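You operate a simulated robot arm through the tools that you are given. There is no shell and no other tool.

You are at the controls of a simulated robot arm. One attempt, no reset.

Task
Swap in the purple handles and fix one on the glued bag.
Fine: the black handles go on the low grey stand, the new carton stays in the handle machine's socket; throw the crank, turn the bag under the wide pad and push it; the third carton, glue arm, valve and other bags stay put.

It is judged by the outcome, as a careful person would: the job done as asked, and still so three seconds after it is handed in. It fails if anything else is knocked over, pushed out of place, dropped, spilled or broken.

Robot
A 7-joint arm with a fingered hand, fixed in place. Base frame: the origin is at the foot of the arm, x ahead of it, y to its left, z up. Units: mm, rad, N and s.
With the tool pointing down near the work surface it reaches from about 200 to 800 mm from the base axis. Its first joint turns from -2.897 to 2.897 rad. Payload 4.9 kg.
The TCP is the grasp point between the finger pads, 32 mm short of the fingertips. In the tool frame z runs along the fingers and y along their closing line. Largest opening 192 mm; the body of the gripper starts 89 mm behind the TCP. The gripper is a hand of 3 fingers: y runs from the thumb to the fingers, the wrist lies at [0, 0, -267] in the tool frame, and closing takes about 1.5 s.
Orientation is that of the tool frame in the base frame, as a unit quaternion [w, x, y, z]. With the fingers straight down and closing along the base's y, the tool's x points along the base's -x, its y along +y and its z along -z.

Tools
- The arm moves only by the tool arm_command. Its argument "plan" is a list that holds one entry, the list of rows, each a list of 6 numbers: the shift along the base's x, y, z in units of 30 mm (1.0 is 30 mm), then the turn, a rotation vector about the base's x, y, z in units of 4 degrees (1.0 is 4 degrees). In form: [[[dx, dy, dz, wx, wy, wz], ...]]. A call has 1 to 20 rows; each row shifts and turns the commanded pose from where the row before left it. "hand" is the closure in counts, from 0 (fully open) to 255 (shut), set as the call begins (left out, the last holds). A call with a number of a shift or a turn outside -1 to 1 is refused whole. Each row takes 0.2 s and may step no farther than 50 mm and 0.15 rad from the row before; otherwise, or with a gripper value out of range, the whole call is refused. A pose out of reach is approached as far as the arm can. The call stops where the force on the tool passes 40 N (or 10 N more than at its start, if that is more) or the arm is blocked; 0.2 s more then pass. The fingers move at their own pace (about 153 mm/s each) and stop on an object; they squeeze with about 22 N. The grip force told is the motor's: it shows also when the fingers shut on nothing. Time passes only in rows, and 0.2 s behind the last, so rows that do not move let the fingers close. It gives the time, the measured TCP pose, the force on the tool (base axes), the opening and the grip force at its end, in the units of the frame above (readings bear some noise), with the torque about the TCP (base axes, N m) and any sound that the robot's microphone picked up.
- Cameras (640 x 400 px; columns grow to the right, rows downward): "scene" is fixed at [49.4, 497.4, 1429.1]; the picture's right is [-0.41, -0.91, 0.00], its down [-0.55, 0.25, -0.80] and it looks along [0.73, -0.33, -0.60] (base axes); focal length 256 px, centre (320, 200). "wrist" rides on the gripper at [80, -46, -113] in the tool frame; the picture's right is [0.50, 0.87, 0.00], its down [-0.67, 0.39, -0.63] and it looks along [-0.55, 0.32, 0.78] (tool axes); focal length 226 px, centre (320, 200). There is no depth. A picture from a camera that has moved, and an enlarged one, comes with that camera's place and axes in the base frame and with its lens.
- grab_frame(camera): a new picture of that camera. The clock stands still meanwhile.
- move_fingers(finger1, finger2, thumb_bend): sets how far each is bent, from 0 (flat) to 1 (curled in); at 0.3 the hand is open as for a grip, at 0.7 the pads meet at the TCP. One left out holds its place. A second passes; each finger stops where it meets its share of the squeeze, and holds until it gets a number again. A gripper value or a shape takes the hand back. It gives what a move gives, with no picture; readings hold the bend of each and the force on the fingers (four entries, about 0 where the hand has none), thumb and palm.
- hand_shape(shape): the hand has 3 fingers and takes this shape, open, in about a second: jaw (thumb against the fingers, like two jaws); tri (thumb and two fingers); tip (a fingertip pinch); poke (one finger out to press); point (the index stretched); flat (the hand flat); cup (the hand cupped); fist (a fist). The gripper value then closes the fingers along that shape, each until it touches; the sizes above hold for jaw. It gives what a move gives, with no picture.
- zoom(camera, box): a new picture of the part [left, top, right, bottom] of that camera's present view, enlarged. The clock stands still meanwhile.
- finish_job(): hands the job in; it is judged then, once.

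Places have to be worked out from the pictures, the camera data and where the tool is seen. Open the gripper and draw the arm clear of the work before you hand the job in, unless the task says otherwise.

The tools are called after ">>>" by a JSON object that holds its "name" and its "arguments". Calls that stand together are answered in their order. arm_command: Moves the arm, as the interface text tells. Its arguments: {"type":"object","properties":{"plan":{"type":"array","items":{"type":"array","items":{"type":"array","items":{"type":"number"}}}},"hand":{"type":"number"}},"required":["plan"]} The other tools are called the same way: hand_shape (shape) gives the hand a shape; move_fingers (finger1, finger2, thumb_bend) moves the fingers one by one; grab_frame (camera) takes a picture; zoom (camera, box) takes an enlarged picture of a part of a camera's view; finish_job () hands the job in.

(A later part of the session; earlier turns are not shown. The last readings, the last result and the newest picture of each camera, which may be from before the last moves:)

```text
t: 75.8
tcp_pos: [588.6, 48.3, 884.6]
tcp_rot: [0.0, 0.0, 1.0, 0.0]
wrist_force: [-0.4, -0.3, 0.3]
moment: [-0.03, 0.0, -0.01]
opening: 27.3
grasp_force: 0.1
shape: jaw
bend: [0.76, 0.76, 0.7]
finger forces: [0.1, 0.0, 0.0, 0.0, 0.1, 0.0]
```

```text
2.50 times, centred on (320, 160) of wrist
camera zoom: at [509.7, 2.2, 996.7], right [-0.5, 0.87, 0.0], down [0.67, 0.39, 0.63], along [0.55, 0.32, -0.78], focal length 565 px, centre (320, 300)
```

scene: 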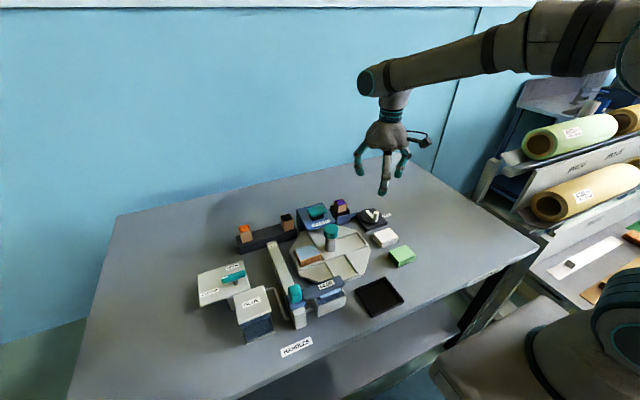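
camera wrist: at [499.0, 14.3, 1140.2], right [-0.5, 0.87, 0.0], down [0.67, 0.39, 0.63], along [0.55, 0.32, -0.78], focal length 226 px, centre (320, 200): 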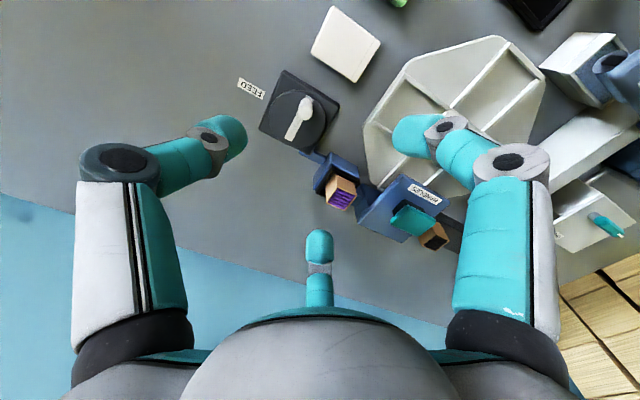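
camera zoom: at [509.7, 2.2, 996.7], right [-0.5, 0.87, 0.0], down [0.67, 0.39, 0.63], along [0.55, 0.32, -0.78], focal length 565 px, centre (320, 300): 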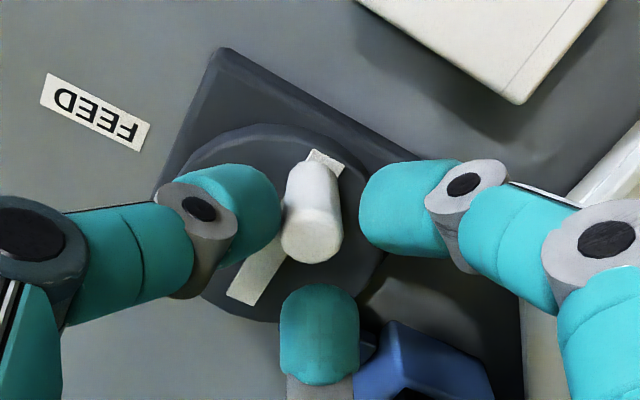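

The thumb is just at the knob. I push on in 3 mm steps.

>>> {"name": "arm_command", "arguments": {"plan": [[[0, 0.1, 0, 0, 0, 0], [0, 0, 0, 0, 0, 0]]]}}

>>> {"name": "arm_command", "arguments": {"plan": [[[0, 0.1, 0, 0, 0, 0], [0, 0, 0, 0, 0, 0]]]}}

>>> {"name": "zoom", "arguments": {"camera": "wrist", "box": [220, 80, 420, 240]}}

>>> {"name": "zoom", "arguments": {"camera": "scene", "box": [340, 185, 410, 235]}}

```text
t: 76.4
tcp_pos: [589.7, 52.8, 884.7]
tcp_rot: [0.001, 0.0, 1.0, 0.0]
wrist_force: [0.4, -1.4, 0.5]
moment: [-0.02, 0.01, 0.02]
opening: 27.6
grasp_force: 0.1
shape: jaw
bend: [0.76, 0.76, 0.7]
finger forces: [0.0, 0.0, 0.1, 0.0, 1.7, 0.0]
```

```text
t: 77.0
tcp_pos: [590.2, 55.2, 883.9]
tcp_rot: [0.0, 0.0, 1.0, 0.0]
wrist_force: [-0.4, -4.5, 2.9]
moment: [-0.14, 0.01, -0.01]
opening: 28.0
grasp_force: 0.1
shape: jaw
bend: [0.76, 0.76, 0.7]
finger forces: [0.0, 0.0, 0.0, 0.1, 4.7, 0.0]
```

```text
2.50 times, centred on (320, 160) of wrist
camera zoom: at [509.8, 8.4, 997.1], right [-0.5, 0.87, 0.0], down [0.67, 0.39, 0.63], along [0.55, 0.32, -0.78], focal length 565 px, centre (320, 300)
```

zoom: 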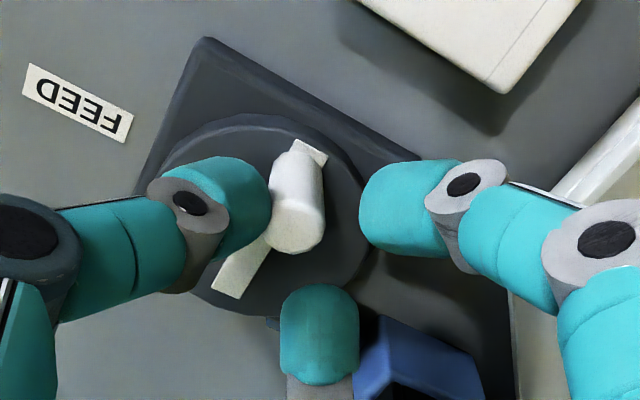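

```text
8.00 times, centred on (375, 210) of scene
camera zoom: at [49.4, 497.4, 1429.1], right [-0.41, -0.91, 0.0], down [-0.55, 0.25, -0.8], along [0.73, -0.33, -0.6], focal length 2047 px, centre (-120, 120)
```

zoom: 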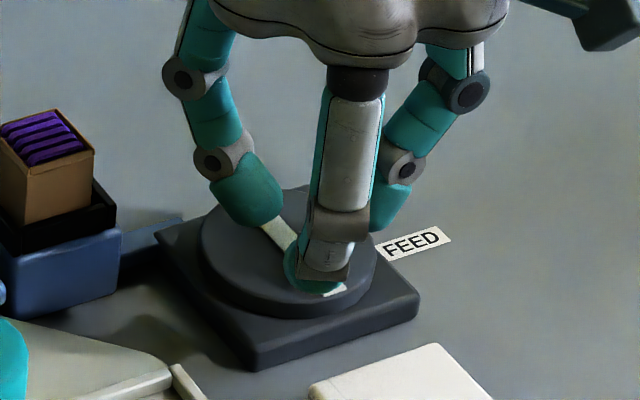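

The knob resists ≈4.7 N in +y without moving. I push slightly harder once to distinguish a stop from friction.

>>> {"name": "arm_command", "arguments": {"plan": [[[0, 0.1, 0, 0, 0, 0], [0, 0, 0, 0, 0, 0]]]}}

>>> {"name": "arm_command", "arguments": {"plan": [[[0, 0.1, 0, 0, 0, 0], [0, 0, 0, 0, 0, 0]]]}}

>>> {"name": "zoom", "arguments": {"camera": "wrist", "box": [220, 80, 420, 240]}}

```text
t: 77.6
tcp_pos: [590.1, 58.6, 884.0]
tcp_rot: [0.0, 0.0, 1.0, 0.0]
wrist_force: [-0.4, -7.7, 5.4]
moment: [-0.34, 0.08, -0.01]
opening: 28.5
grasp_force: 0.0
shape: jaw
bend: [0.76, 0.76, 0.7]
finger forces: [0.0, 0.0, 0.0, 0.1, 8.7, 0.1]
```

```text
t: 78.2
tcp_pos: [590.7, 61.5, 884.7]
tcp_rot: [0.001, 0.0, 1.0, 0.0]
wrist_force: [-1.2, -12.1, 9.6]
moment: [-0.59, 0.04, -0.05]
opening: 29.3
grasp_force: 0.0
shape: jaw
bend: [0.76, 0.76, 0.7]
finger forces: [0.0, 0.1, 0.0, 0.1, 13.4, 0.0]
```

```text
2.50 times, centred on (320, 160) of wrist
camera zoom: at [510.1, 14.4, 997.4], right [-0.5, 0.87, 0.0], down [0.67, 0.39, 0.63], along [0.55, 0.32, -0.77], focal length 565 px, centre (320, 300)
```

zoom: 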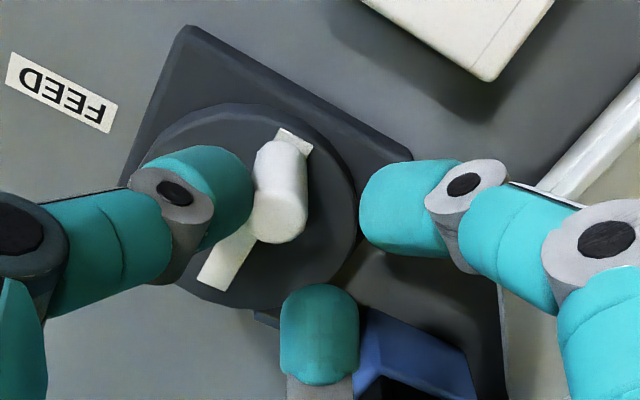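

That is a hard stop at +y (12 N, no motion), so the crank must go the other way. I back off, re-centre, and close to a snug cage so the knob cannot slip out.

>>> {"name": "arm_command", "arguments": {"plan": [[[0, -0.2, 0, 0, 0, 0], [-0.03, -0.3, 0, 0, 0, 0], [0, -0.1, 0, 0, 0, 0], [0, 0, 0, 0, 0, 0]]]}}

>>> {"name": "arm_command", "arguments": {"plan": [[[0, 0, 0, 0, 0, 0], [0, 0, 0, 0, 0, 0], [0, 0, 0, 0, 0, 0]]], "hand": 224}}

>>> {"name": "zoom", "arguments": {"camera": "wrist", "box": [220, 80, 420, 240]}}

>>> {"name": "zoom", "arguments": {"camera": "scene", "box": [340, 185, 410, 235]}}

```text
t: 79.2
tcp_pos: [589.1, 43.2, 883.7]
tcp_rot: [0.0, 0.0, 1.0, 0.0]
wrist_force: [0.1, -0.8, -0.8]
moment: [0.05, 0.01, 0.02]
opening: 27.0
grasp_force: 0.1
shape: jaw
bend: [0.76, 0.76, 0.7]
finger forces: [0.0, 0.0, 0.0, 0.0, 0.0, 0.1]
```

```text
t: 80.0
tcp_pos: [589.9, 42.0, 884.7]
tcp_rot: [0.0, 0.0, 1.0, 0.0]
wrist_force: [-0.1, 0.3, 0.3]
moment: [0.01, 0.01, -0.03]
opening: 23.6
grasp_force: 0.0
shape: jaw
bend: [0.75, 0.75, 0.7]
finger forces: [0.0, 0.0, 0.1, 0.0, 0.0, 0.1]
```

```text
2.50 times, centred on (320, 160) of wrist
camera zoom: at [509.2, -3.2, 996.8], right [-0.5, 0.87, 0.0], down [0.67, 0.39, 0.63], along [0.55, 0.32, -0.78], focal length 565 px, centre (320, 300)
```

zoom: 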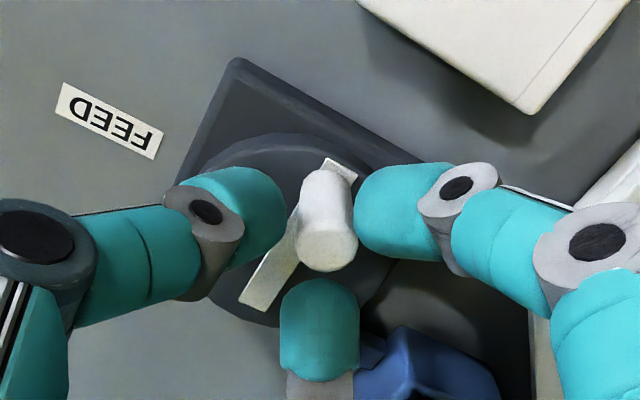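

```text
8.00 times, centred on (375, 210) of scene
camera zoom: at [49.4, 497.4, 1429.1], right [-0.41, -0.91, 0.0], down [-0.55, 0.25, -0.8], along [0.73, -0.33, -0.6], focal length 2047 px, centre (-120, 120)
```

zoom: 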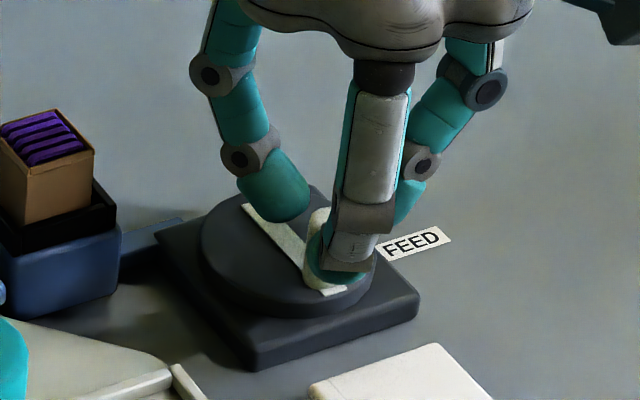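

Still a little slack. I close to 231 for light contact.

>>> {"name": "arm_command", "arguments": {"plan": [[[0, 0, 0, 0, 0, 0], [0, 0, 0, 0, 0, 0], [0, 0, 0, 0, 0, 0]]], "hand": 231}}

>>> {"name": "zoom", "arguments": {"camera": "wrist", "box": [220, 80, 420, 240]}}

```text
t: 80.8
tcp_pos: [588.7, 42.9, 884.3]
tcp_rot: [0.0, -0.001, 1.0, 0.0]
wrist_force: [-0.5, -0.2, 0.8]
moment: [0.0, 0.0, -0.01]
opening: 18.4
grasp_force: 0.1
shape: jaw
bend: [0.74, 0.74, 0.7]
finger forces: [0.6, 0.1, 0.0, 0.1, 0.0, 0.1]
```

```text
2.50 times, centred on (320, 160) of wrist
camera zoom: at [509.2, -3.2, 996.9], right [-0.5, 0.87, 0.0], down [0.67, 0.39, 0.63], along [0.55, 0.32, -0.78], focal length 565 px, centre (320, 300)
```

zoom: 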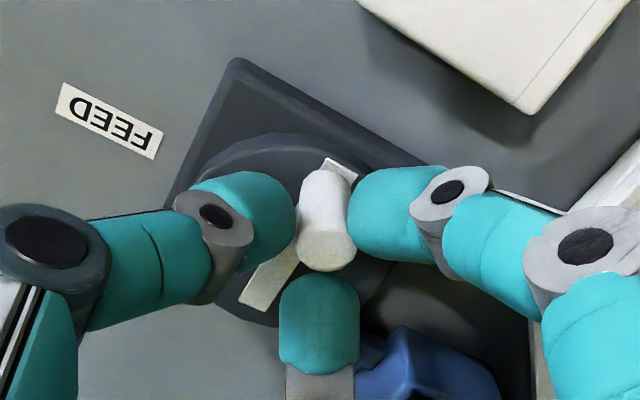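

Snug with light contact. Now the arc toward −y in 10° steps.

>>> {"name": "arm_command", "arguments": {"plan": [[[0.011, -0.13, 0, 0, 0, 0], [0.034, -0.126, 0, 0, 0, 0], [0, 0, 0, 0, 0, 0]]]}}

>>> {"name": "zoom", "arguments": {"camera": "wrist", "box": [220, 80, 420, 240]}}

```text
t: 81.6
tcp_pos: [591.0, 34.5, 883.8]
tcp_rot: [0.0, 0.0, 1.0, 0.0]
wrist_force: [-2.3, 1.5, 0.8]
moment: [0.01, 0.04, 0.02]
opening: 18.4
grasp_force: 0.1
shape: jaw
bend: [0.74, 0.74, 0.7]
finger forces: [2.1, 0.0, 0.1, 0.0, 0.0, 0.0]
```

```text
2.50 times, centred on (320, 160) of wrist
camera zoom: at [510.4, -11.5, 997.0], right [-0.5, 0.87, 0.0], down [0.67, 0.39, 0.63], along [0.55, 0.32, -0.78], focal length 565 px, centre (320, 300)
```

zoom: 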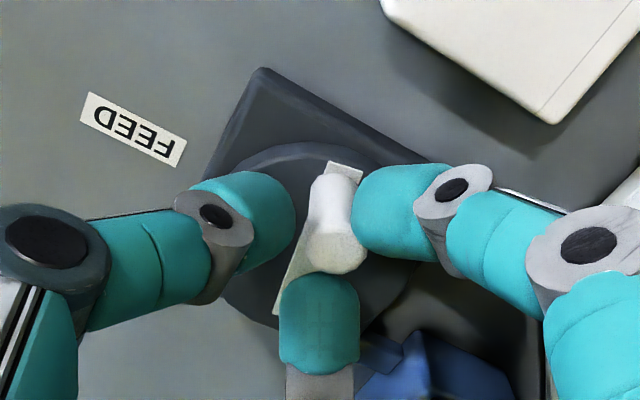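

The bar is turning (force only ≈2.5 N). I continue along the arc.

>>> {"name": "arm_command", "arguments": {"plan": [[[0.055, -0.118, 0, 0, 0, 0], [0.075, -0.107, 0, 0, 0, 0], [0.093, -0.093, 0, 0, 0, 0], [0, 0, 0, 0, 0, 0]]]}}

>>> {"name": "zoom", "arguments": {"camera": "wrist", "box": [220, 80, 420, 240]}}

>>> {"name": "zoom", "arguments": {"camera": "scene", "box": [340, 185, 410, 235]}}

```text
t: 82.6
tcp_pos: [596.7, 25.9, 883.9]
tcp_rot: [-0.001, 0.0, 1.0, 0.0]
wrist_force: [-5.2, -0.6, 3.3]
moment: [0.03, 0.13, 0.05]
opening: 18.7
grasp_force: 0.1
shape: jaw
bend: [0.6, 0.74, 0.7]
finger forces: [5.1, 0.0, 0.1, 0.1, 0.0, 0.1]
```

```text
2.50 times, centred on (320, 160) of wrist
camera zoom: at [516.5, -20.9, 997.2], right [-0.5, 0.87, 0.0], down [0.67, 0.39, 0.63], along [0.55, 0.32, -0.78], focal length 565 px, centre (320, 300)
```

zoom: 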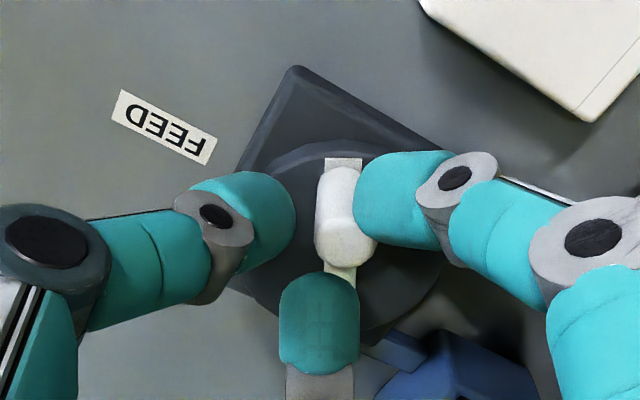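

```text
8.00 times, centred on (375, 210) of scene
camera zoom: at [49.4, 497.4, 1429.1], right [-0.41, -0.91, 0.0], down [-0.55, 0.25, -0.8], along [0.73, -0.33, -0.6], focal length 2047 px, centre (-120, 120)
```

zoom: 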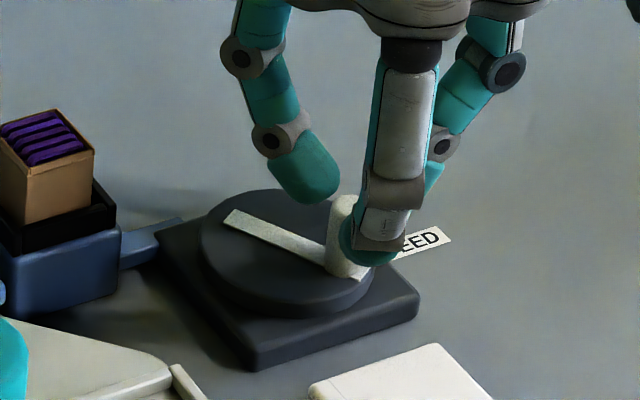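

The crank has turned ~35°. I keep following the arc, now mostly in +x.

>>> {"name": "arm_command", "arguments": {"plan": [[[0.133, -0.06, 0, 0, 0, 0], [0.133, -0.045, 0, 0, 0, 0], [0.133, -0.03, 0, 0, 0, 0], [0, 0, 0, 0, 0, 0]]]}}

>>> {"name": "zoom", "arguments": {"camera": "wrist", "box": [220, 80, 420, 240]}}

>>> {"name": "zoom", "arguments": {"camera": "scene", "box": [340, 185, 410, 235]}}

```text
t: 83.6
tcp_pos: [609.6, 21.6, 884.4]
tcp_rot: [-0.001, 0.001, 1.0, 0.0]
wrist_force: [-6.9, -3.3, 2.3]
moment: [-0.07, 0.21, 0.09]
opening: 18.9
grasp_force: 0.1
shape: jaw
bend: [0.59, 0.74, 0.7]
finger forces: [6.7, 0.1, 0.0, 0.0, 0.1, 0.1]
```

```text
2.50 times, centred on (320, 160) of wrist
camera zoom: at [529.3, -25.1, 996.9], right [-0.5, 0.87, 0.0], down [0.67, 0.39, 0.63], along [0.55, 0.32, -0.78], focal length 565 px, centre (320, 300)
```

zoom: 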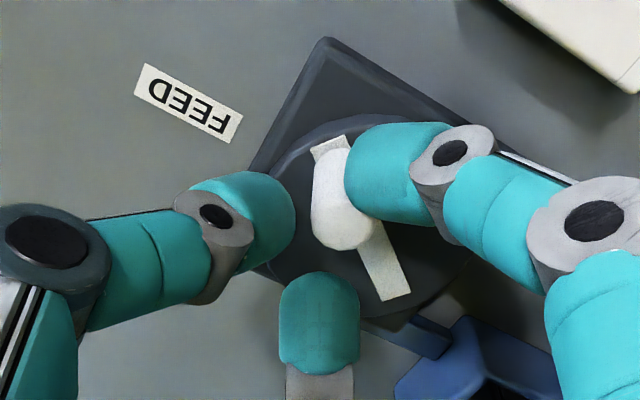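

```text
8.00 times, centred on (375, 210) of scene
camera zoom: at [49.4, 497.4, 1429.1], right [-0.41, -0.91, 0.0], down [-0.55, 0.25, -0.8], along [0.73, -0.33, -0.6], focal length 2047 px, centre (-120, 120)
```

zoom: 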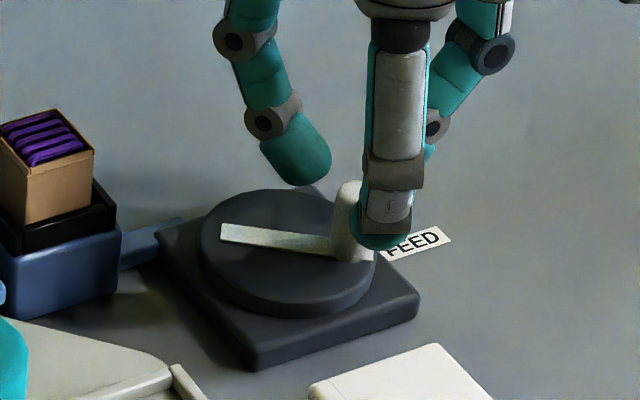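

≈65° now. Continuing.

>>> {"name": "arm_command", "arguments": {"plan": [[[0.13, -0.03, 0, 0, 0, 0], [0.13, -0.01, 0, 0, 0, 0], [0.13, 0.01, 0, 0, 0, 0], [0, 0, 0, 0, 0, 0]]]}}

>>> {"name": "zoom", "arguments": {"camera": "wrist", "box": [220, 80, 420, 240]}}

>>> {"name": "zoom", "arguments": {"camera": "scene", "box": [340, 185, 410, 235]}}

```text
t: 84.6
tcp_pos: [620.9, 22.0, 883.5]
tcp_rot: [0.002, 0.0, 1.0, 0.0]
wrist_force: [-2.7, 2.2, 0.9]
moment: [0.04, 0.1, 0.0]
opening: 18.8
grasp_force: 0.1
shape: jaw
bend: [0.6, 0.74, 0.7]
finger forces: [3.4, 0.1, 0.0, 0.1, 0.1, 0.1]
```

```text
2.50 times, centred on (320, 160) of wrist
camera zoom: at [540.8, -25.3, 996.5], right [-0.5, 0.87, 0.0], down [0.67, 0.39, 0.63], along [0.55, 0.32, -0.77], focal length 565 px, centre (320, 300)
```

zoom: 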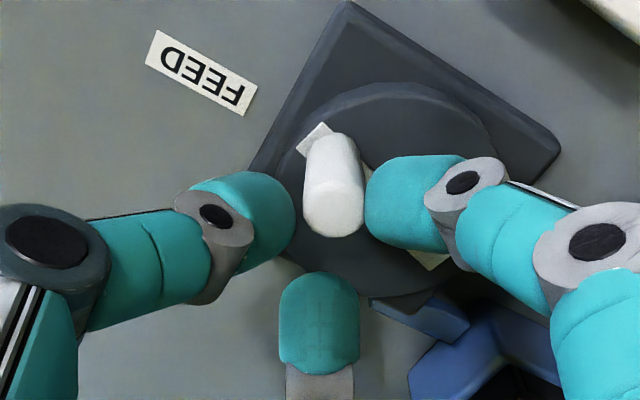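

```text
8.00 times, centred on (375, 210) of scene
camera zoom: at [49.4, 497.4, 1429.1], right [-0.41, -0.91, 0.0], down [-0.55, 0.25, -0.8], along [0.73, -0.33, -0.6], focal length 2047 px, centre (-120, 120)
```

zoom: 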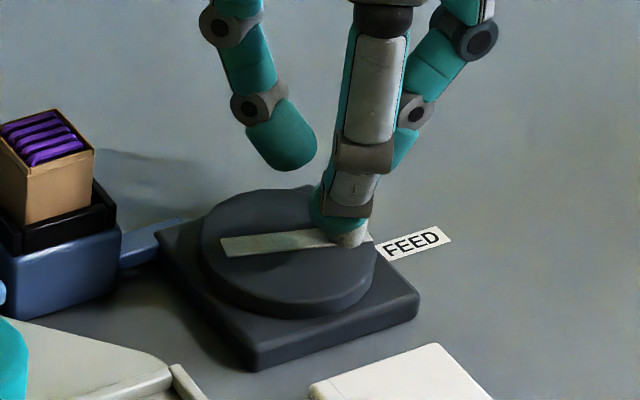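

The crank is at ≈70–80° and the finger is sliding past the knob. I open the cage a bit, re-centre on the knob, and look.

>>> {"name": "arm_command", "arguments": {"plan": [[[0, 0, 0, 0, 0, 0], [0, 0, 0, 0, 0, 0], [0, 0, 0, 0, 0, 0]]], "hand": 200}}

>>> {"name": "zoom", "arguments": {"camera": "wrist", "box": [220, 60, 420, 240]}}

>>> {"name": "zoom", "arguments": {"camera": "scene", "box": [340, 185, 410, 235]}}

```text
t: 85.4
tcp_pos: [620.9, 22.0, 883.9]
tcp_rot: [0.0, -0.001, 1.0, 0.0]
wrist_force: [-1.0, 2.7, 0.5]
moment: [0.06, 0.04, -0.07]
opening: 41.6
grasp_force: 0.1
shape: jaw
bend: [0.52, 0.77, 0.7]
finger forces: [2.9, 0.1, 0.0, 0.0, 0.1, 0.1]
```

```text
2.22 times, centred on (320, 150) of wrist
camera zoom: at [540.6, -25.7, 996.4], right [-0.5, 0.87, 0.0], down [0.67, 0.39, 0.63], along [0.55, 0.32, -0.78], focal length 502 px, centre (320, 311)
```

zoom: 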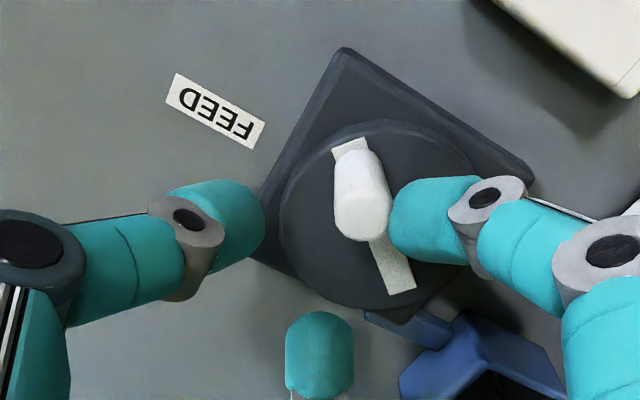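

```text
8.00 times, centred on (375, 210) of scene
camera zoom: at [49.4, 497.4, 1429.1], right [-0.41, -0.91, 0.0], down [-0.55, 0.25, -0.8], along [0.73, -0.33, -0.6], focal length 2047 px, centre (-120, 120)
```

zoom: 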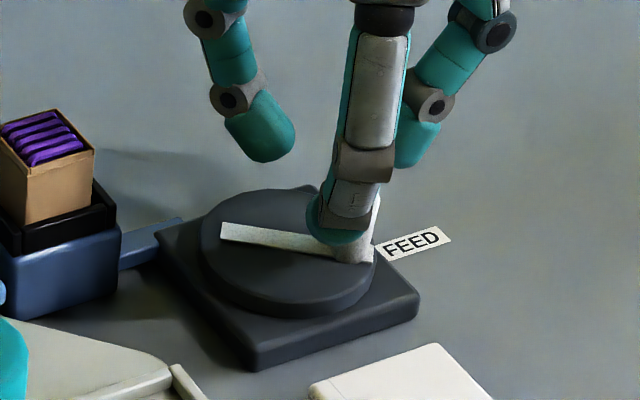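

The finger has slipped to the wrong side of the knob. I lift clear, re-centre over the knob at ≈(594,19), and will take a firm grip, turning the wrist along with the crank.

>>> {"name": "arm_command", "arguments": {"plan": [[[0, 0.05, 0.3, 0, 0, 0], [0, 0, 0.6, 0, 0, 0], [0, 0, 0.6, 0, 0, 0], [-0.3, 0, 0, 0, 0, 0], [-0.4, -0.05, 0, 0, 0, 0], [0, 0, 0, 0, 0, 0]]]}}

>>> {"name": "zoom", "arguments": {"camera": "wrist", "box": [220, 60, 420, 240]}}

>>> {"name": "zoom", "arguments": {"camera": "scene", "box": [340, 175, 410, 235]}}

```text
t: 86.8
tcp_pos: [599.3, 21.0, 927.2]
tcp_rot: [0.0, 0.0, 1.0, -0.001]
wrist_force: [0.6, 0.4, 0.4]
moment: [-0.02, -0.01, 0.02]
opening: 41.4
grasp_force: 0.1
shape: jaw
bend: [0.77, 0.77, 0.7]
finger forces: [0.0, 0.0, 0.0, 0.0, 0.0, 0.0]
```

```text
2.22 times, centred on (320, 150) of wrist
camera zoom: at [519.2, -25.7, 1041.2], right [-0.5, 0.87, 0.0], down [0.67, 0.39, 0.63], along [0.55, 0.32, -0.78], focal length 502 px, centre (320, 311)
```

zoom: 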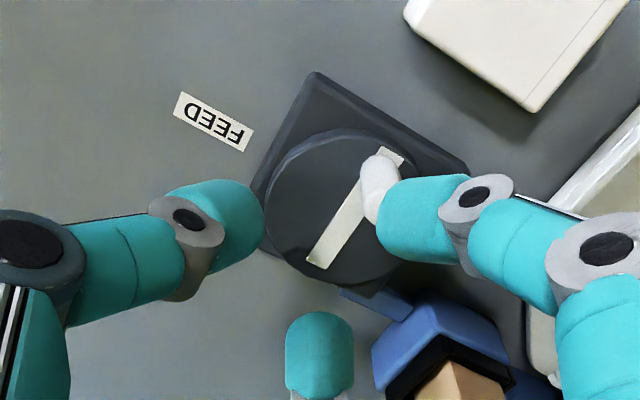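

```text
6.67 times, centred on (375, 205) of scene
camera zoom: at [49.4, 497.4, 1429.1], right [-0.41, -0.91, 0.0], down [-0.55, 0.25, -0.8], along [0.73, -0.33, -0.6], focal length 1706 px, centre (-47, 167)
```

zoom: 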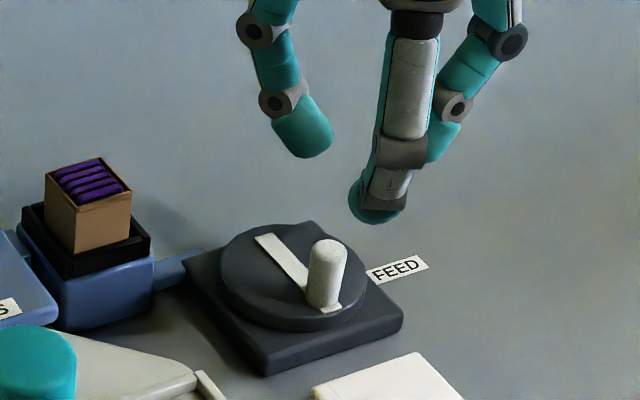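

The crank has sprung back to its start, so it is spring-loaded and must be thrown fully to its end stop. I re-centre over the knob, descend and take a firm grip this time.

>>> {"name": "arm_command", "arguments": {"plan": [[[-0.19, 0.375, 0, 0, 0, 0], [-0.183, 0.375, 0, 0, 0, 0], [0, 0, -0.5, 0, 0, 0], [0, 0, -0.5, 0, 0, 0], [0, 0, -0.47, 0, 0, 0], [0, 0, 0, 0, 0, 0]]], "hand": 195}}

>>> {"name": "zoom", "arguments": {"camera": "wrist", "box": [220, 80, 420, 240]}}

```text
t: 88.2
tcp_pos: [588.8, 43.5, 884.7]
tcp_rot: [0.0, -0.001, 1.0, 0.0]
wrist_force: [-0.2, -0.5, 0.2]
moment: [-0.03, 0.01, -0.01]
opening: 44.8
grasp_force: 0.0
shape: jaw
bend: [0.78, 0.78, 0.7]
finger forces: [0.0, 0.1, 0.0, 0.0, 0.1, 0.0]
```

```text
2.50 times, centred on (320, 160) of wrist
camera zoom: at [508.3, -3.3, 997.6], right [-0.5, 0.87, 0.0], down [0.67, 0.39, 0.63], along [0.55, 0.32, -0.78], focal length 565 px, centre (320, 300)
```

zoom: 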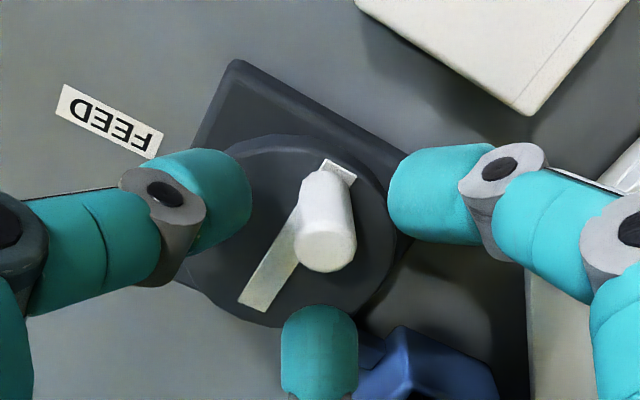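

Knob centred. I grip it firmly.

>>> {"name": "arm_command", "arguments": {"plan": [[[0, 0, 0, 0, 0, 0], [0, 0, 0, 0, 0, 0], [0, 0, 0, 0, 0, 0], [0, 0, 0, 0, 0, 0], [0, 0, 0, 0, 0, 0]]], "hand": 255}}

>>> {"name": "zoom", "arguments": {"camera": "wrist", "box": [220, 80, 420, 240]}}

```text
t: 89.4
tcp_pos: [589.2, 43.4, 885.3]
tcp_rot: [0.0, 0.0, 1.0, 0.0]
wrist_force: [0.6, -0.1, 1.4]
moment: [-0.01, -0.03, 0.04]
opening: 9.8
grasp_force: 22.1
shape: jaw
bend: [0.73, 0.73, 0.7]
finger forces: [15.4, 16.0, 0.1, 0.0, 16.2, 0.0]
```

```text
2.50 times, centred on (320, 160) of wrist
camera zoom: at [508.3, -3.3, 997.7], right [-0.5, 0.87, 0.0], down [0.67, 0.39, 0.63], along [0.55, 0.32, -0.78], focal length 565 px, centre (320, 300)
```

zoom: 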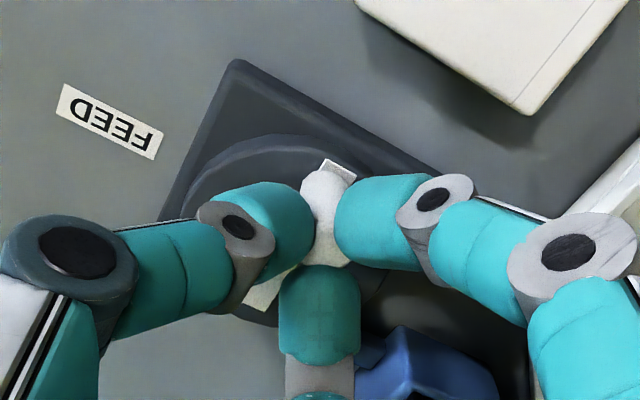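

Firm, even grip (~16 N each). I start the arc with matching wrist rotation, 30° first.

>>> {"name": "arm_command", "arguments": {"plan": [[[0.0015, -0.0391, 0, 0, 0, 0.8333], [0.0015, -0.0391, 0, 0, 0, 0.8333], [0.0015, -0.0391, 0, 0, 0, 0.8333], [0.0083, -0.0383, 0, 0, 0, 0.8333], [0.0083, -0.0383, 0, 0, 0, 0.8333], [0.0083, -0.0383, 0, 0, 0, 0.8333], [0.0148, -0.0363, 0, 0, 0, 0.8333], [0.0148, -0.0363, 0, 0, 0, 0.8333], [0.0148, -0.0363, 0, 0, 0, 0.8333], [0, 0, 0, 0, 0, 0]]]}}

>>> {"name": "grab_frame", "arguments": {"camera": "wrist"}}

>>> {"name": "zoom", "arguments": {"camera": "scene", "box": [340, 175, 410, 235]}}

```text
t: 91.6
tcp_pos: [590.7, 33.1, 885.0]
tcp_rot: [0.0, -0.259, 0.966, 0.0]
wrist_force: [0.9, -1.4, 6.4]
moment: [-0.08, -0.09, -0.04]
opening: 9.8
grasp_force: 22.5
shape: jaw
bend: [0.73, 0.73, 0.7]
finger forces: [14.3, 19.8, 0.0, 0.1, 19.4, 0.0]
```

```text
taken
camera wrist: at [543.7, -46.7, 997.7], right [-0.87, 0.5, 0.0], down [0.39, 0.67, 0.63], along [0.32, 0.55, -0.78], focal length 226 px, centre (320, 200)
```

wrist: 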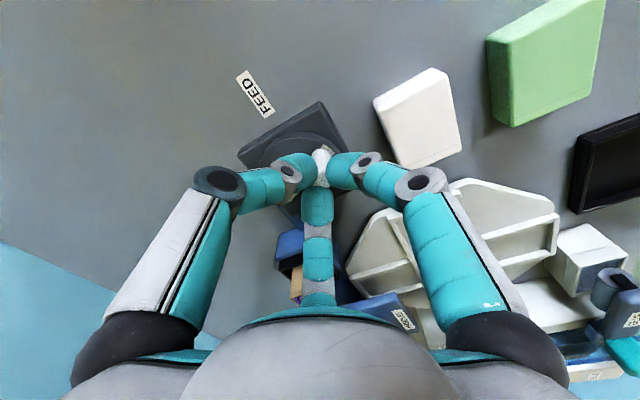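

```text
6.67 times, centred on (375, 205) of scene
camera zoom: at [49.4, 497.4, 1429.1], right [-0.41, -0.91, 0.0], down [-0.55, 0.25, -0.8], along [0.73, -0.33, -0.6], focal length 1706 px, centre (-47, 167)
```

zoom: 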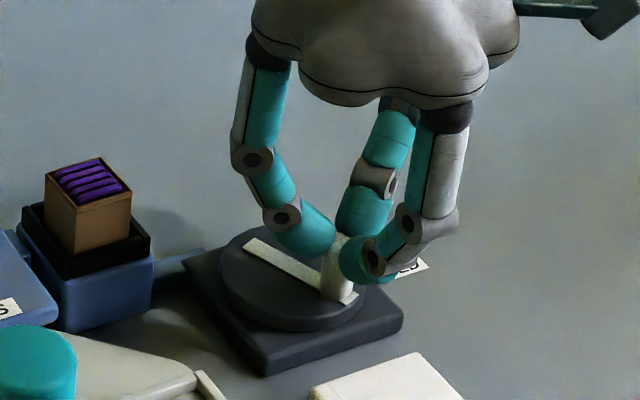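

The crank follows with low forces. Next 30°.

>>> {"name": "arm_command", "arguments": {"plan": [[[0.0209, -0.0332, 0, 0, 0, 0.8333], [0.0209, -0.0332, 0, 0, 0, 0.8333], [0.0209, -0.0332, 0, 0, 0, 0.8333], [0.0263, -0.029, 0, 0, 0, 0.8333], [0.0263, -0.029, 0, 0, 0, 0.8333], [0.0263, -0.029, 0, 0, 0, 0.8333], [0.0309, -0.024, 0, 0, 0, 0.8333], [0.0309, -0.024, 0, 0, 0, 0.8333], [0.0309, -0.024, 0, 0, 0, 0.8333], [0, 0, 0, 0, 0, 0]]]}}

>>> {"name": "grab_frame", "arguments": {"camera": "wrist"}}

>>> {"name": "zoom", "arguments": {"camera": "scene", "box": [340, 175, 410, 235]}}

```text
t: 93.8
tcp_pos: [596.5, 25.7, 885.1]
tcp_rot: [-0.001, -0.5, 0.866, 0.0]
wrist_force: [-2.6, -9.6, 8.1]
moment: [-0.27, 0.01, -0.19]
opening: 10.0
grasp_force: 21.7
shape: jaw
bend: [0.73, 0.73, 0.7]
finger forces: [15.7, 18.5, 0.1, 0.0, 21.9, 0.0]
```

```text
taken
camera wrist: at [596.3, -67.9, 997.7], right [-1.0, 0.0, 0.0], down [0.0, 0.78, 0.63], along [0.0, 0.63, -0.78], focal length 226 px, centre (320, 200)
```

wrist: 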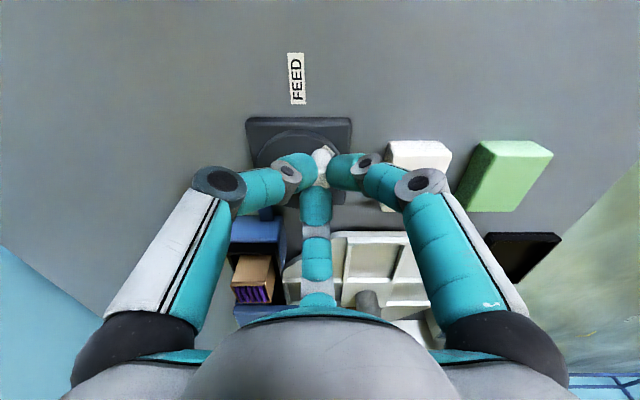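

```text
6.67 times, centred on (375, 205) of scene
camera zoom: at [49.4, 497.4, 1429.1], right [-0.41, -0.91, 0.0], down [-0.55, 0.25, -0.8], along [0.73, -0.33, -0.6], focal length 1706 px, centre (-47, 167)
```

zoom: 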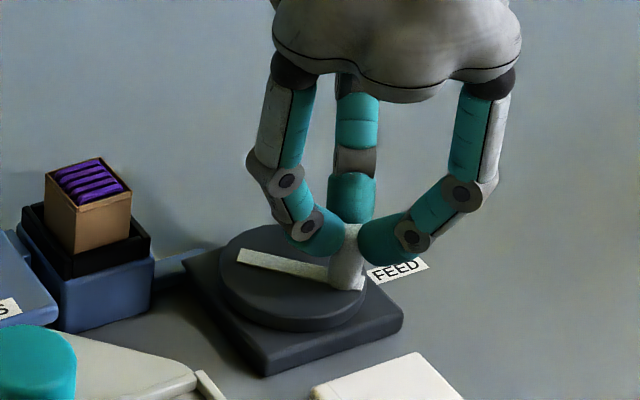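

The crank lags at ~46° with some radial strain, so my arc radius is slightly small. I correct outward while continuing to ~90°.

>>> {"name": "arm_command", "arguments": {"plan": [[[0.0573, -0.0347, 0, 0, 0, 0.75], [0.0573, -0.0347, 0, 0, 0, 0.75], [0.0573, -0.0347, 0, 0, 0, 0.75], [0.0573, -0.0347, 0, 0, 0, 0.75], [0.0573, -0.0347, 0, 0, 0, 0.75], [0, 0, 0, 0, 0, 0]]]}}

>>> {"name": "zoom", "arguments": {"camera": "scene", "box": [340, 175, 410, 235]}}

```text
t: 95.2
tcp_pos: [605.8, 19.8, 885.0]
tcp_rot: [0.0, -0.609, 0.793, 0.0]
wrist_force: [-6.1, -15.0, 11.4]
moment: [-0.4, 0.16, -0.08]
opening: 9.9
grasp_force: 22.1
shape: jaw
bend: [0.73, 0.73, 0.7]
finger forces: [24.0, 15.8, 0.1, 0.1, 18.5, 0.0]
```

```text
6.67 times, centred on (375, 205) of scene
camera zoom: at [49.4, 497.4, 1429.1], right [-0.41, -0.91, 0.0], down [-0.55, 0.25, -0.8], along [0.73, -0.33, -0.6], focal length 1706 px, centre (-47, 167)
```

zoom: 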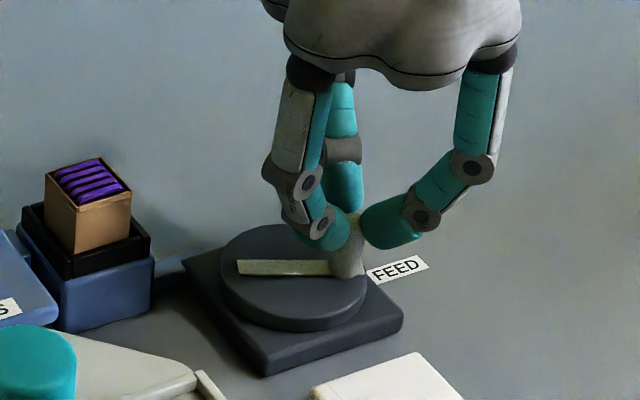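

The force (−15 N in y) says my grip is being pushed outward; I ease the TCP ~3 mm in −y and see whether the strain drops.

>>> {"name": "arm_command", "arguments": {"plan": [[[0, -0.1, 0, 0, 0, 0], [0, 0, 0, 0, 0, 0]]]}}

>>> {"name": "zoom", "arguments": {"camera": "wrist", "box": [220, 80, 420, 240]}}

```text
t: 95.8
tcp_pos: [607.0, 19.5, 885.2]
tcp_rot: [0.002, -0.608, 0.794, 0.0]
wrist_force: [-2.5, 2.1, 10.2]
moment: [0.1, 0.09, 0.01]
opening: 10.2
grasp_force: 21.5
shape: jaw
bend: [0.73, 0.73, 0.7]
finger forces: [19.0, 21.3, 0.0, 0.0, 16.8, 0.0]
```

```text
2.50 times, centred on (320, 160) of wrist
camera zoom: at [629.4, -70.1, 997.7], right [-0.97, -0.26, 0.0], down [-0.2, 0.75, 0.63], along [-0.16, 0.61, -0.77], focal length 565 px, centre (320, 300)
```

zoom: 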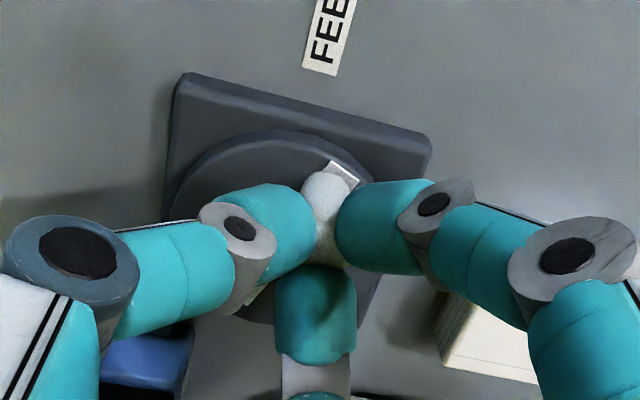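

The lateral strain dropped to ~3 N. I check the crank angle closely in the scene view.

>>> {"name": "zoom", "arguments": {"camera": "scene", "box": [355, 195, 395, 230]}}

>>> {"name": "grab_frame", "arguments": {"camera": "wrist"}}

```text
11.43 times, centred on (375, 212) of scene
camera zoom: at [49.4, 497.4, 1429.1], right [-0.41, -0.91, 0.0], down [-0.55, 0.25, -0.8], along [0.73, -0.33, -0.6], focal length 2924 px, centre (-309, 57)
```

zoom: 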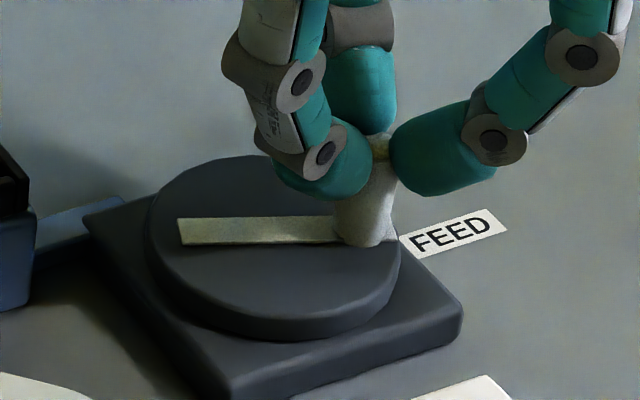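

```text
taken
camera wrist: at [629.4, -70.1, 997.7], right [-0.97, -0.26, 0.0], down [-0.2, 0.75, 0.63], along [-0.16, 0.61, -0.77], focal length 226 px, centre (320, 200)
```

wrist: 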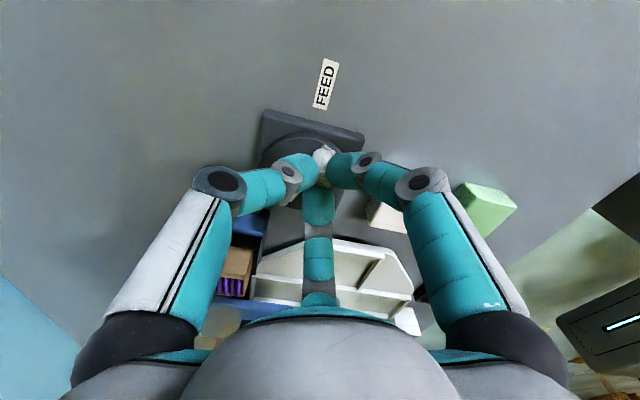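

The crank stands at ≈66° and strain is low. I continue in small force-guided increments.

>>> {"name": "arm_command", "arguments": {"plan": [[[0.06, -0.025, 0, 0, 0, 0.8], [0.06, -0.02, 0, 0, 0, 0.8], [0, 0, 0, 0, 0, 0]]]}}

>>> {"name": "zoom", "arguments": {"camera": "scene", "box": [355, 195, 395, 230]}}

```text
t: 96.6
tcp_pos: [609.7, 17.4, 885.6]
tcp_rot: [0.001, -0.652, 0.758, 0.001]
wrist_force: [-3.9, 16.9, 7.7]
moment: [0.5, 0.06, 0.05]
opening: 9.7
grasp_force: 22.4
shape: jaw
bend: [0.73, 0.73, 0.7]
finger forces: [14.1, 25.8, 0.0, 0.0, 14.4, 0.0]
```

```text
11.43 times, centred on (375, 212) of scene
camera zoom: at [49.4, 497.4, 1429.1], right [-0.41, -0.91, 0.0], down [-0.55, 0.25, -0.8], along [0.73, -0.33, -0.6], focal length 2924 px, centre (-309, 57)
```

zoom: 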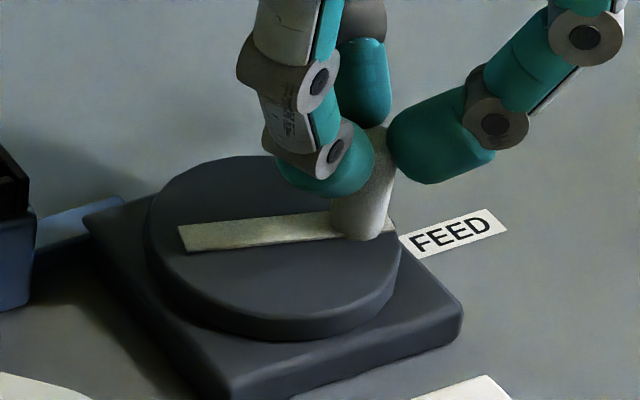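

The strain flipped to +17 N in y, so I drift back +y while advancing in +x.

>>> {"name": "arm_command", "arguments": {"plan": [[[0.05, 0.05, 0, 0, 0, 0.8], [0.06, 0.04, 0, 0, 0, 0.8], [0, 0, 0, 0, 0, 0]]]}}

>>> {"name": "zoom", "arguments": {"camera": "scene", "box": [355, 195, 395, 230]}}

```text
t: 97.4
tcp_pos: [613.3, 18.3, 884.5]
tcp_rot: [-0.001, -0.692, 0.721, 0.0]
wrist_force: [-5.9, -1.1, 8.5]
moment: [0.02, 0.17, 0.06]
opening: 9.6
grasp_force: 21.6
shape: jaw
bend: [0.73, 0.73, 0.7]
finger forces: [20.7, 19.5, 0.0, 0.0, 15.0, 0.0]
```

```text
11.43 times, centred on (375, 212) of scene
camera zoom: at [49.4, 497.4, 1429.1], right [-0.41, -0.91, 0.0], down [-0.55, 0.25, -0.8], along [0.73, -0.33, -0.6], focal length 2924 px, centre (-309, 57)
```

zoom: 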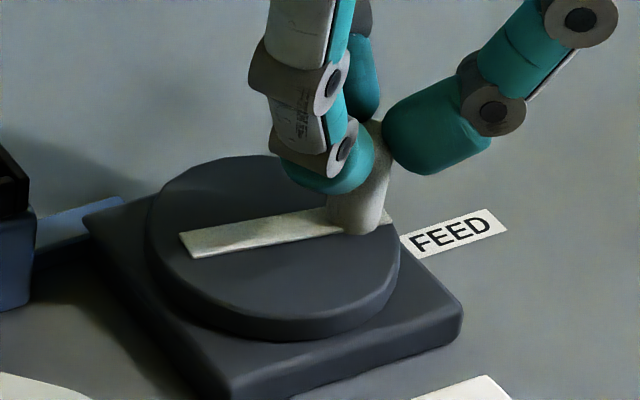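

Good: only ≈6 N tangential spring force; crank ≈76°. I keep advancing.

>>> {"name": "arm_command", "arguments": {"plan": [[[0.065, 0.0, 0, 0, 0, 0.8], [0.065, 0.005, 0, 0, 0, 0.8], [0, 0, 0, 0, 0, 0]]]}}

>>> {"name": "zoom", "arguments": {"camera": "scene", "box": [355, 195, 395, 230]}}

```text
t: 98.2
tcp_pos: [618.5, 23.2, 888.1]
tcp_rot: [0.003, 0.718, -0.696, 0.003]
wrist_force: [-1.2, -19.4, 2.5]
moment: [-0.51, -0.02, -0.02]
opening: 8.9
grasp_force: 22.1
shape: jaw
bend: [0.64, 0.73, 0.71]
finger forces: [18.7, 0.0, 0.1, 0.0, 0.0, 0.1]
out of reach, approached as far as the arm can: row 2
```

```text
11.43 times, centred on (375, 212) of scene
camera zoom: at [49.4, 497.4, 1429.1], right [-0.41, -0.91, 0.0], down [-0.55, 0.25, -0.8], along [0.73, -0.33, -0.6], focal length 2924 px, centre (-309, 57)
```

zoom: 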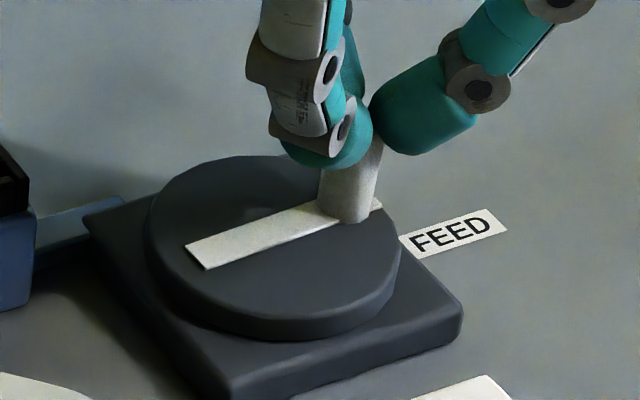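

The wrist reached its turning limit (~92°) with the crank at ≈89°; the grip is now lopsided. I re-centre (−y, slightly down) with a small back-rotation and check.

>>> {"name": "arm_command", "arguments": {"plan": [[[0, -0.1, -0.1, 0, 0, -0.5], [0, 0, 0, 0, 0, 0]]]}}

>>> {"name": "zoom", "arguments": {"camera": "scene", "box": [355, 195, 395, 230]}}

>>> {"name": "zoom", "arguments": {"camera": "wrist", "box": [220, 80, 420, 240]}}

```text
t: 98.8
tcp_pos: [618.9, 23.5, 888.0]
tcp_rot: [0.0, 0.718, -0.696, 0.004]
wrist_force: [-3.6, -9.1, 23.8]
moment: [-0.3, 0.08, 0.02]
opening: 9.4
grasp_force: 21.8
shape: jaw
bend: [0.73, 0.73, 0.71]
finger forces: [25.6, 0.0, 0.0, 0.0, 25.9, 0.1]
```

```text
11.43 times, centred on (375, 212) of scene
camera zoom: at [49.4, 497.4, 1429.1], right [-0.41, -0.91, 0.0], down [-0.55, 0.25, -0.8], along [0.73, -0.33, -0.6], focal length 2924 px, centre (-309, 57)
```

zoom: 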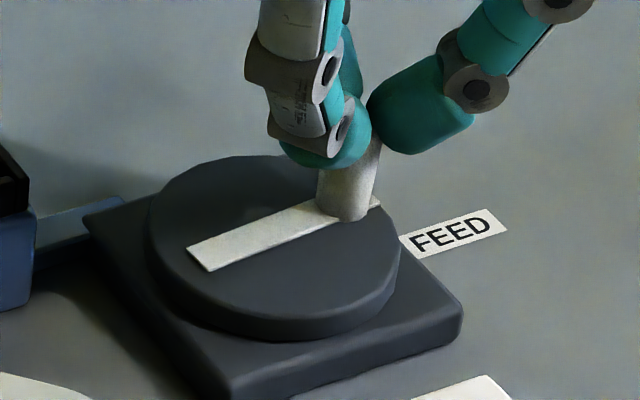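

```text
2.50 times, centred on (320, 160) of wrist
camera zoom: at [666.0, -54.8, 1001.3], right [-0.85, -0.53, 0.0], down [-0.41, 0.66, 0.62], along [-0.33, 0.53, -0.78], focal length 565 px, centre (320, 300)
```

zoom: 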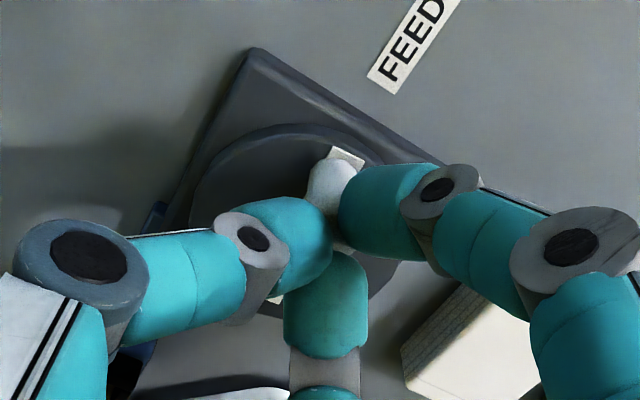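

The commanded pose is still past the joint limit. I rotate the command back ~8° and restore the height so the arm is back in its reachable range.

>>> {"name": "arm_command", "arguments": {"plan": [[[0, 0.1, 0.1, 0, 0, -1], [0, 0, 0, 0, 0, -1], [0, 0, 0, 0, 0, 0]]]}}

>>> {"name": "zoom", "arguments": {"camera": "scene", "box": [355, 195, 395, 230]}}

>>> {"name": "zoom", "arguments": {"camera": "wrist", "box": [220, 80, 420, 240]}}

```text
t: 99.6
tcp_pos: [617.0, 22.5, 888.0]
tcp_rot: [0.0, -0.67, 0.743, 0.001]
wrist_force: [-3.8, -22.5, 11.4]
moment: [-0.69, 0.1, 0.06]
opening: 9.2
grasp_force: 22.5
shape: jaw
bend: [0.73, 0.73, 0.71]
finger forces: [25.0, 0.0, 0.0, 0.0, 24.8, 0.1]
```

```text
11.43 times, centred on (375, 212) of scene
camera zoom: at [49.4, 497.4, 1429.1], right [-0.41, -0.91, 0.0], down [-0.55, 0.25, -0.8], along [0.73, -0.33, -0.6], focal length 2924 px, centre (-309, 57)
```

zoom: 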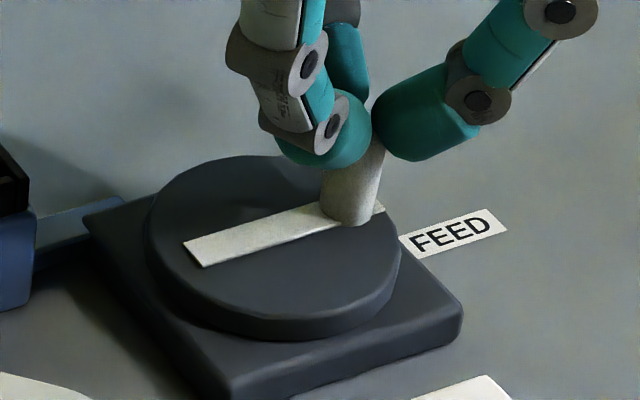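

```text
2.50 times, centred on (320, 160) of wrist
camera zoom: at [654.5, -61.3, 1000.7], right [-0.91, -0.41, 0.0], down [-0.32, 0.71, 0.63], along [-0.26, 0.58, -0.78], focal length 565 px, centre (320, 300)
```

zoom: 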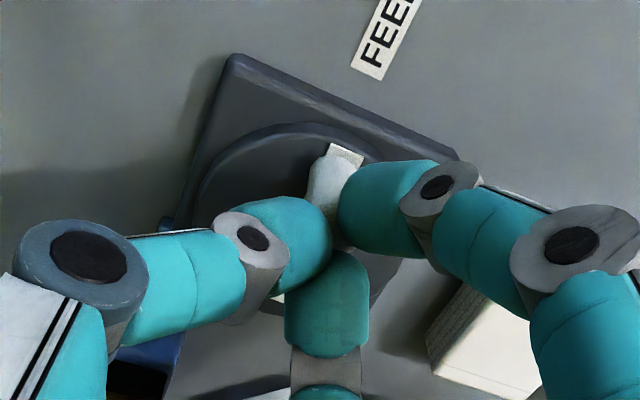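

The grip is lopsided (finger 2 unloaded, −22 N in y). I shift 3 mm in −y and 2 mm down to recentre.

>>> {"name": "arm_command", "arguments": {"plan": [[[0, -0.06, -0.03, 0, 0, 0], [0, -0.04, -0.04, 0, 0, 0], [0, 0, 0, 0, 0, 0]]]}}

>>> {"name": "zoom", "arguments": {"camera": "scene", "box": [355, 195, 395, 230]}}

```text
t: 100.4
tcp_pos: [617.8, 22.6, 886.9]
tcp_rot: [0.002, -0.671, 0.741, -0.001]
wrist_force: [-7.5, -0.9, 23.2]
moment: [-0.05, 0.16, 0.07]
opening: 9.7
grasp_force: 21.4
shape: jaw
bend: [0.73, 0.73, 0.71]
finger forces: [25.4, 23.2, 0.0, 0.0, 25.7, 0.0]
```

```text
11.43 times, centred on (375, 212) of scene
camera zoom: at [49.4, 497.4, 1429.1], right [-0.41, -0.91, 0.0], down [-0.55, 0.25, -0.8], along [0.73, -0.33, -0.6], focal length 2924 px, centre (-309, 57)
```

zoom: 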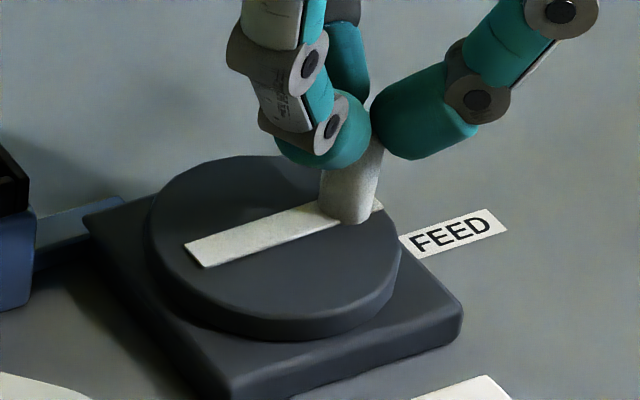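

All three fingers hold again (25 N) and the lateral force is just the spring (−7.5 N). I relieve the vertical load and continue along the arc without wrist rotation.

>>> {"name": "arm_command", "arguments": {"plan": [[[0, 0, 0.07, 0, 0, 0], [0.06, 0.005, 0, 0, 0, 0], [0.06, 0.01, 0, 0, 0, 0], [0, 0, 0, 0, 0, 0]]]}}

>>> {"name": "zoom", "arguments": {"camera": "scene", "box": [355, 195, 395, 230]}}

```text
t: 101.4
tcp_pos: [619.9, 21.0, 888.3]
tcp_rot: [0.001, -0.67, 0.743, 0.0]
wrist_force: [-7.5, 2.4, 14.0]
moment: [0.08, 0.22, 0.06]
opening: 9.8
grasp_force: 22.2
shape: jaw
bend: [0.73, 0.73, 0.71]
finger forces: [19.6, 23.7, 0.0, 0.1, 19.2, 0.0]
```

```text
11.43 times, centred on (375, 212) of scene
camera zoom: at [49.4, 497.4, 1429.1], right [-0.41, -0.91, 0.0], down [-0.55, 0.25, -0.8], along [0.73, -0.33, -0.6], focal length 2924 px, centre (-309, 57)
```

zoom: 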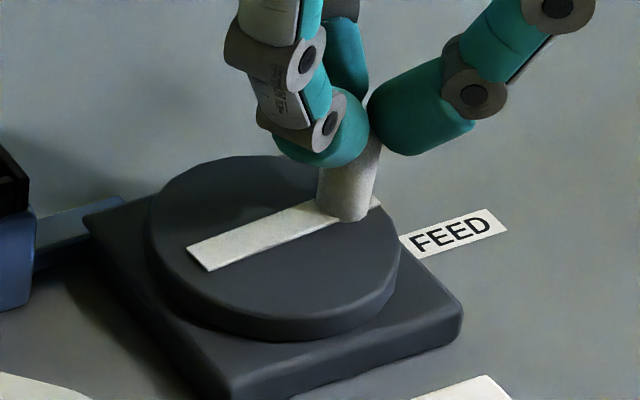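

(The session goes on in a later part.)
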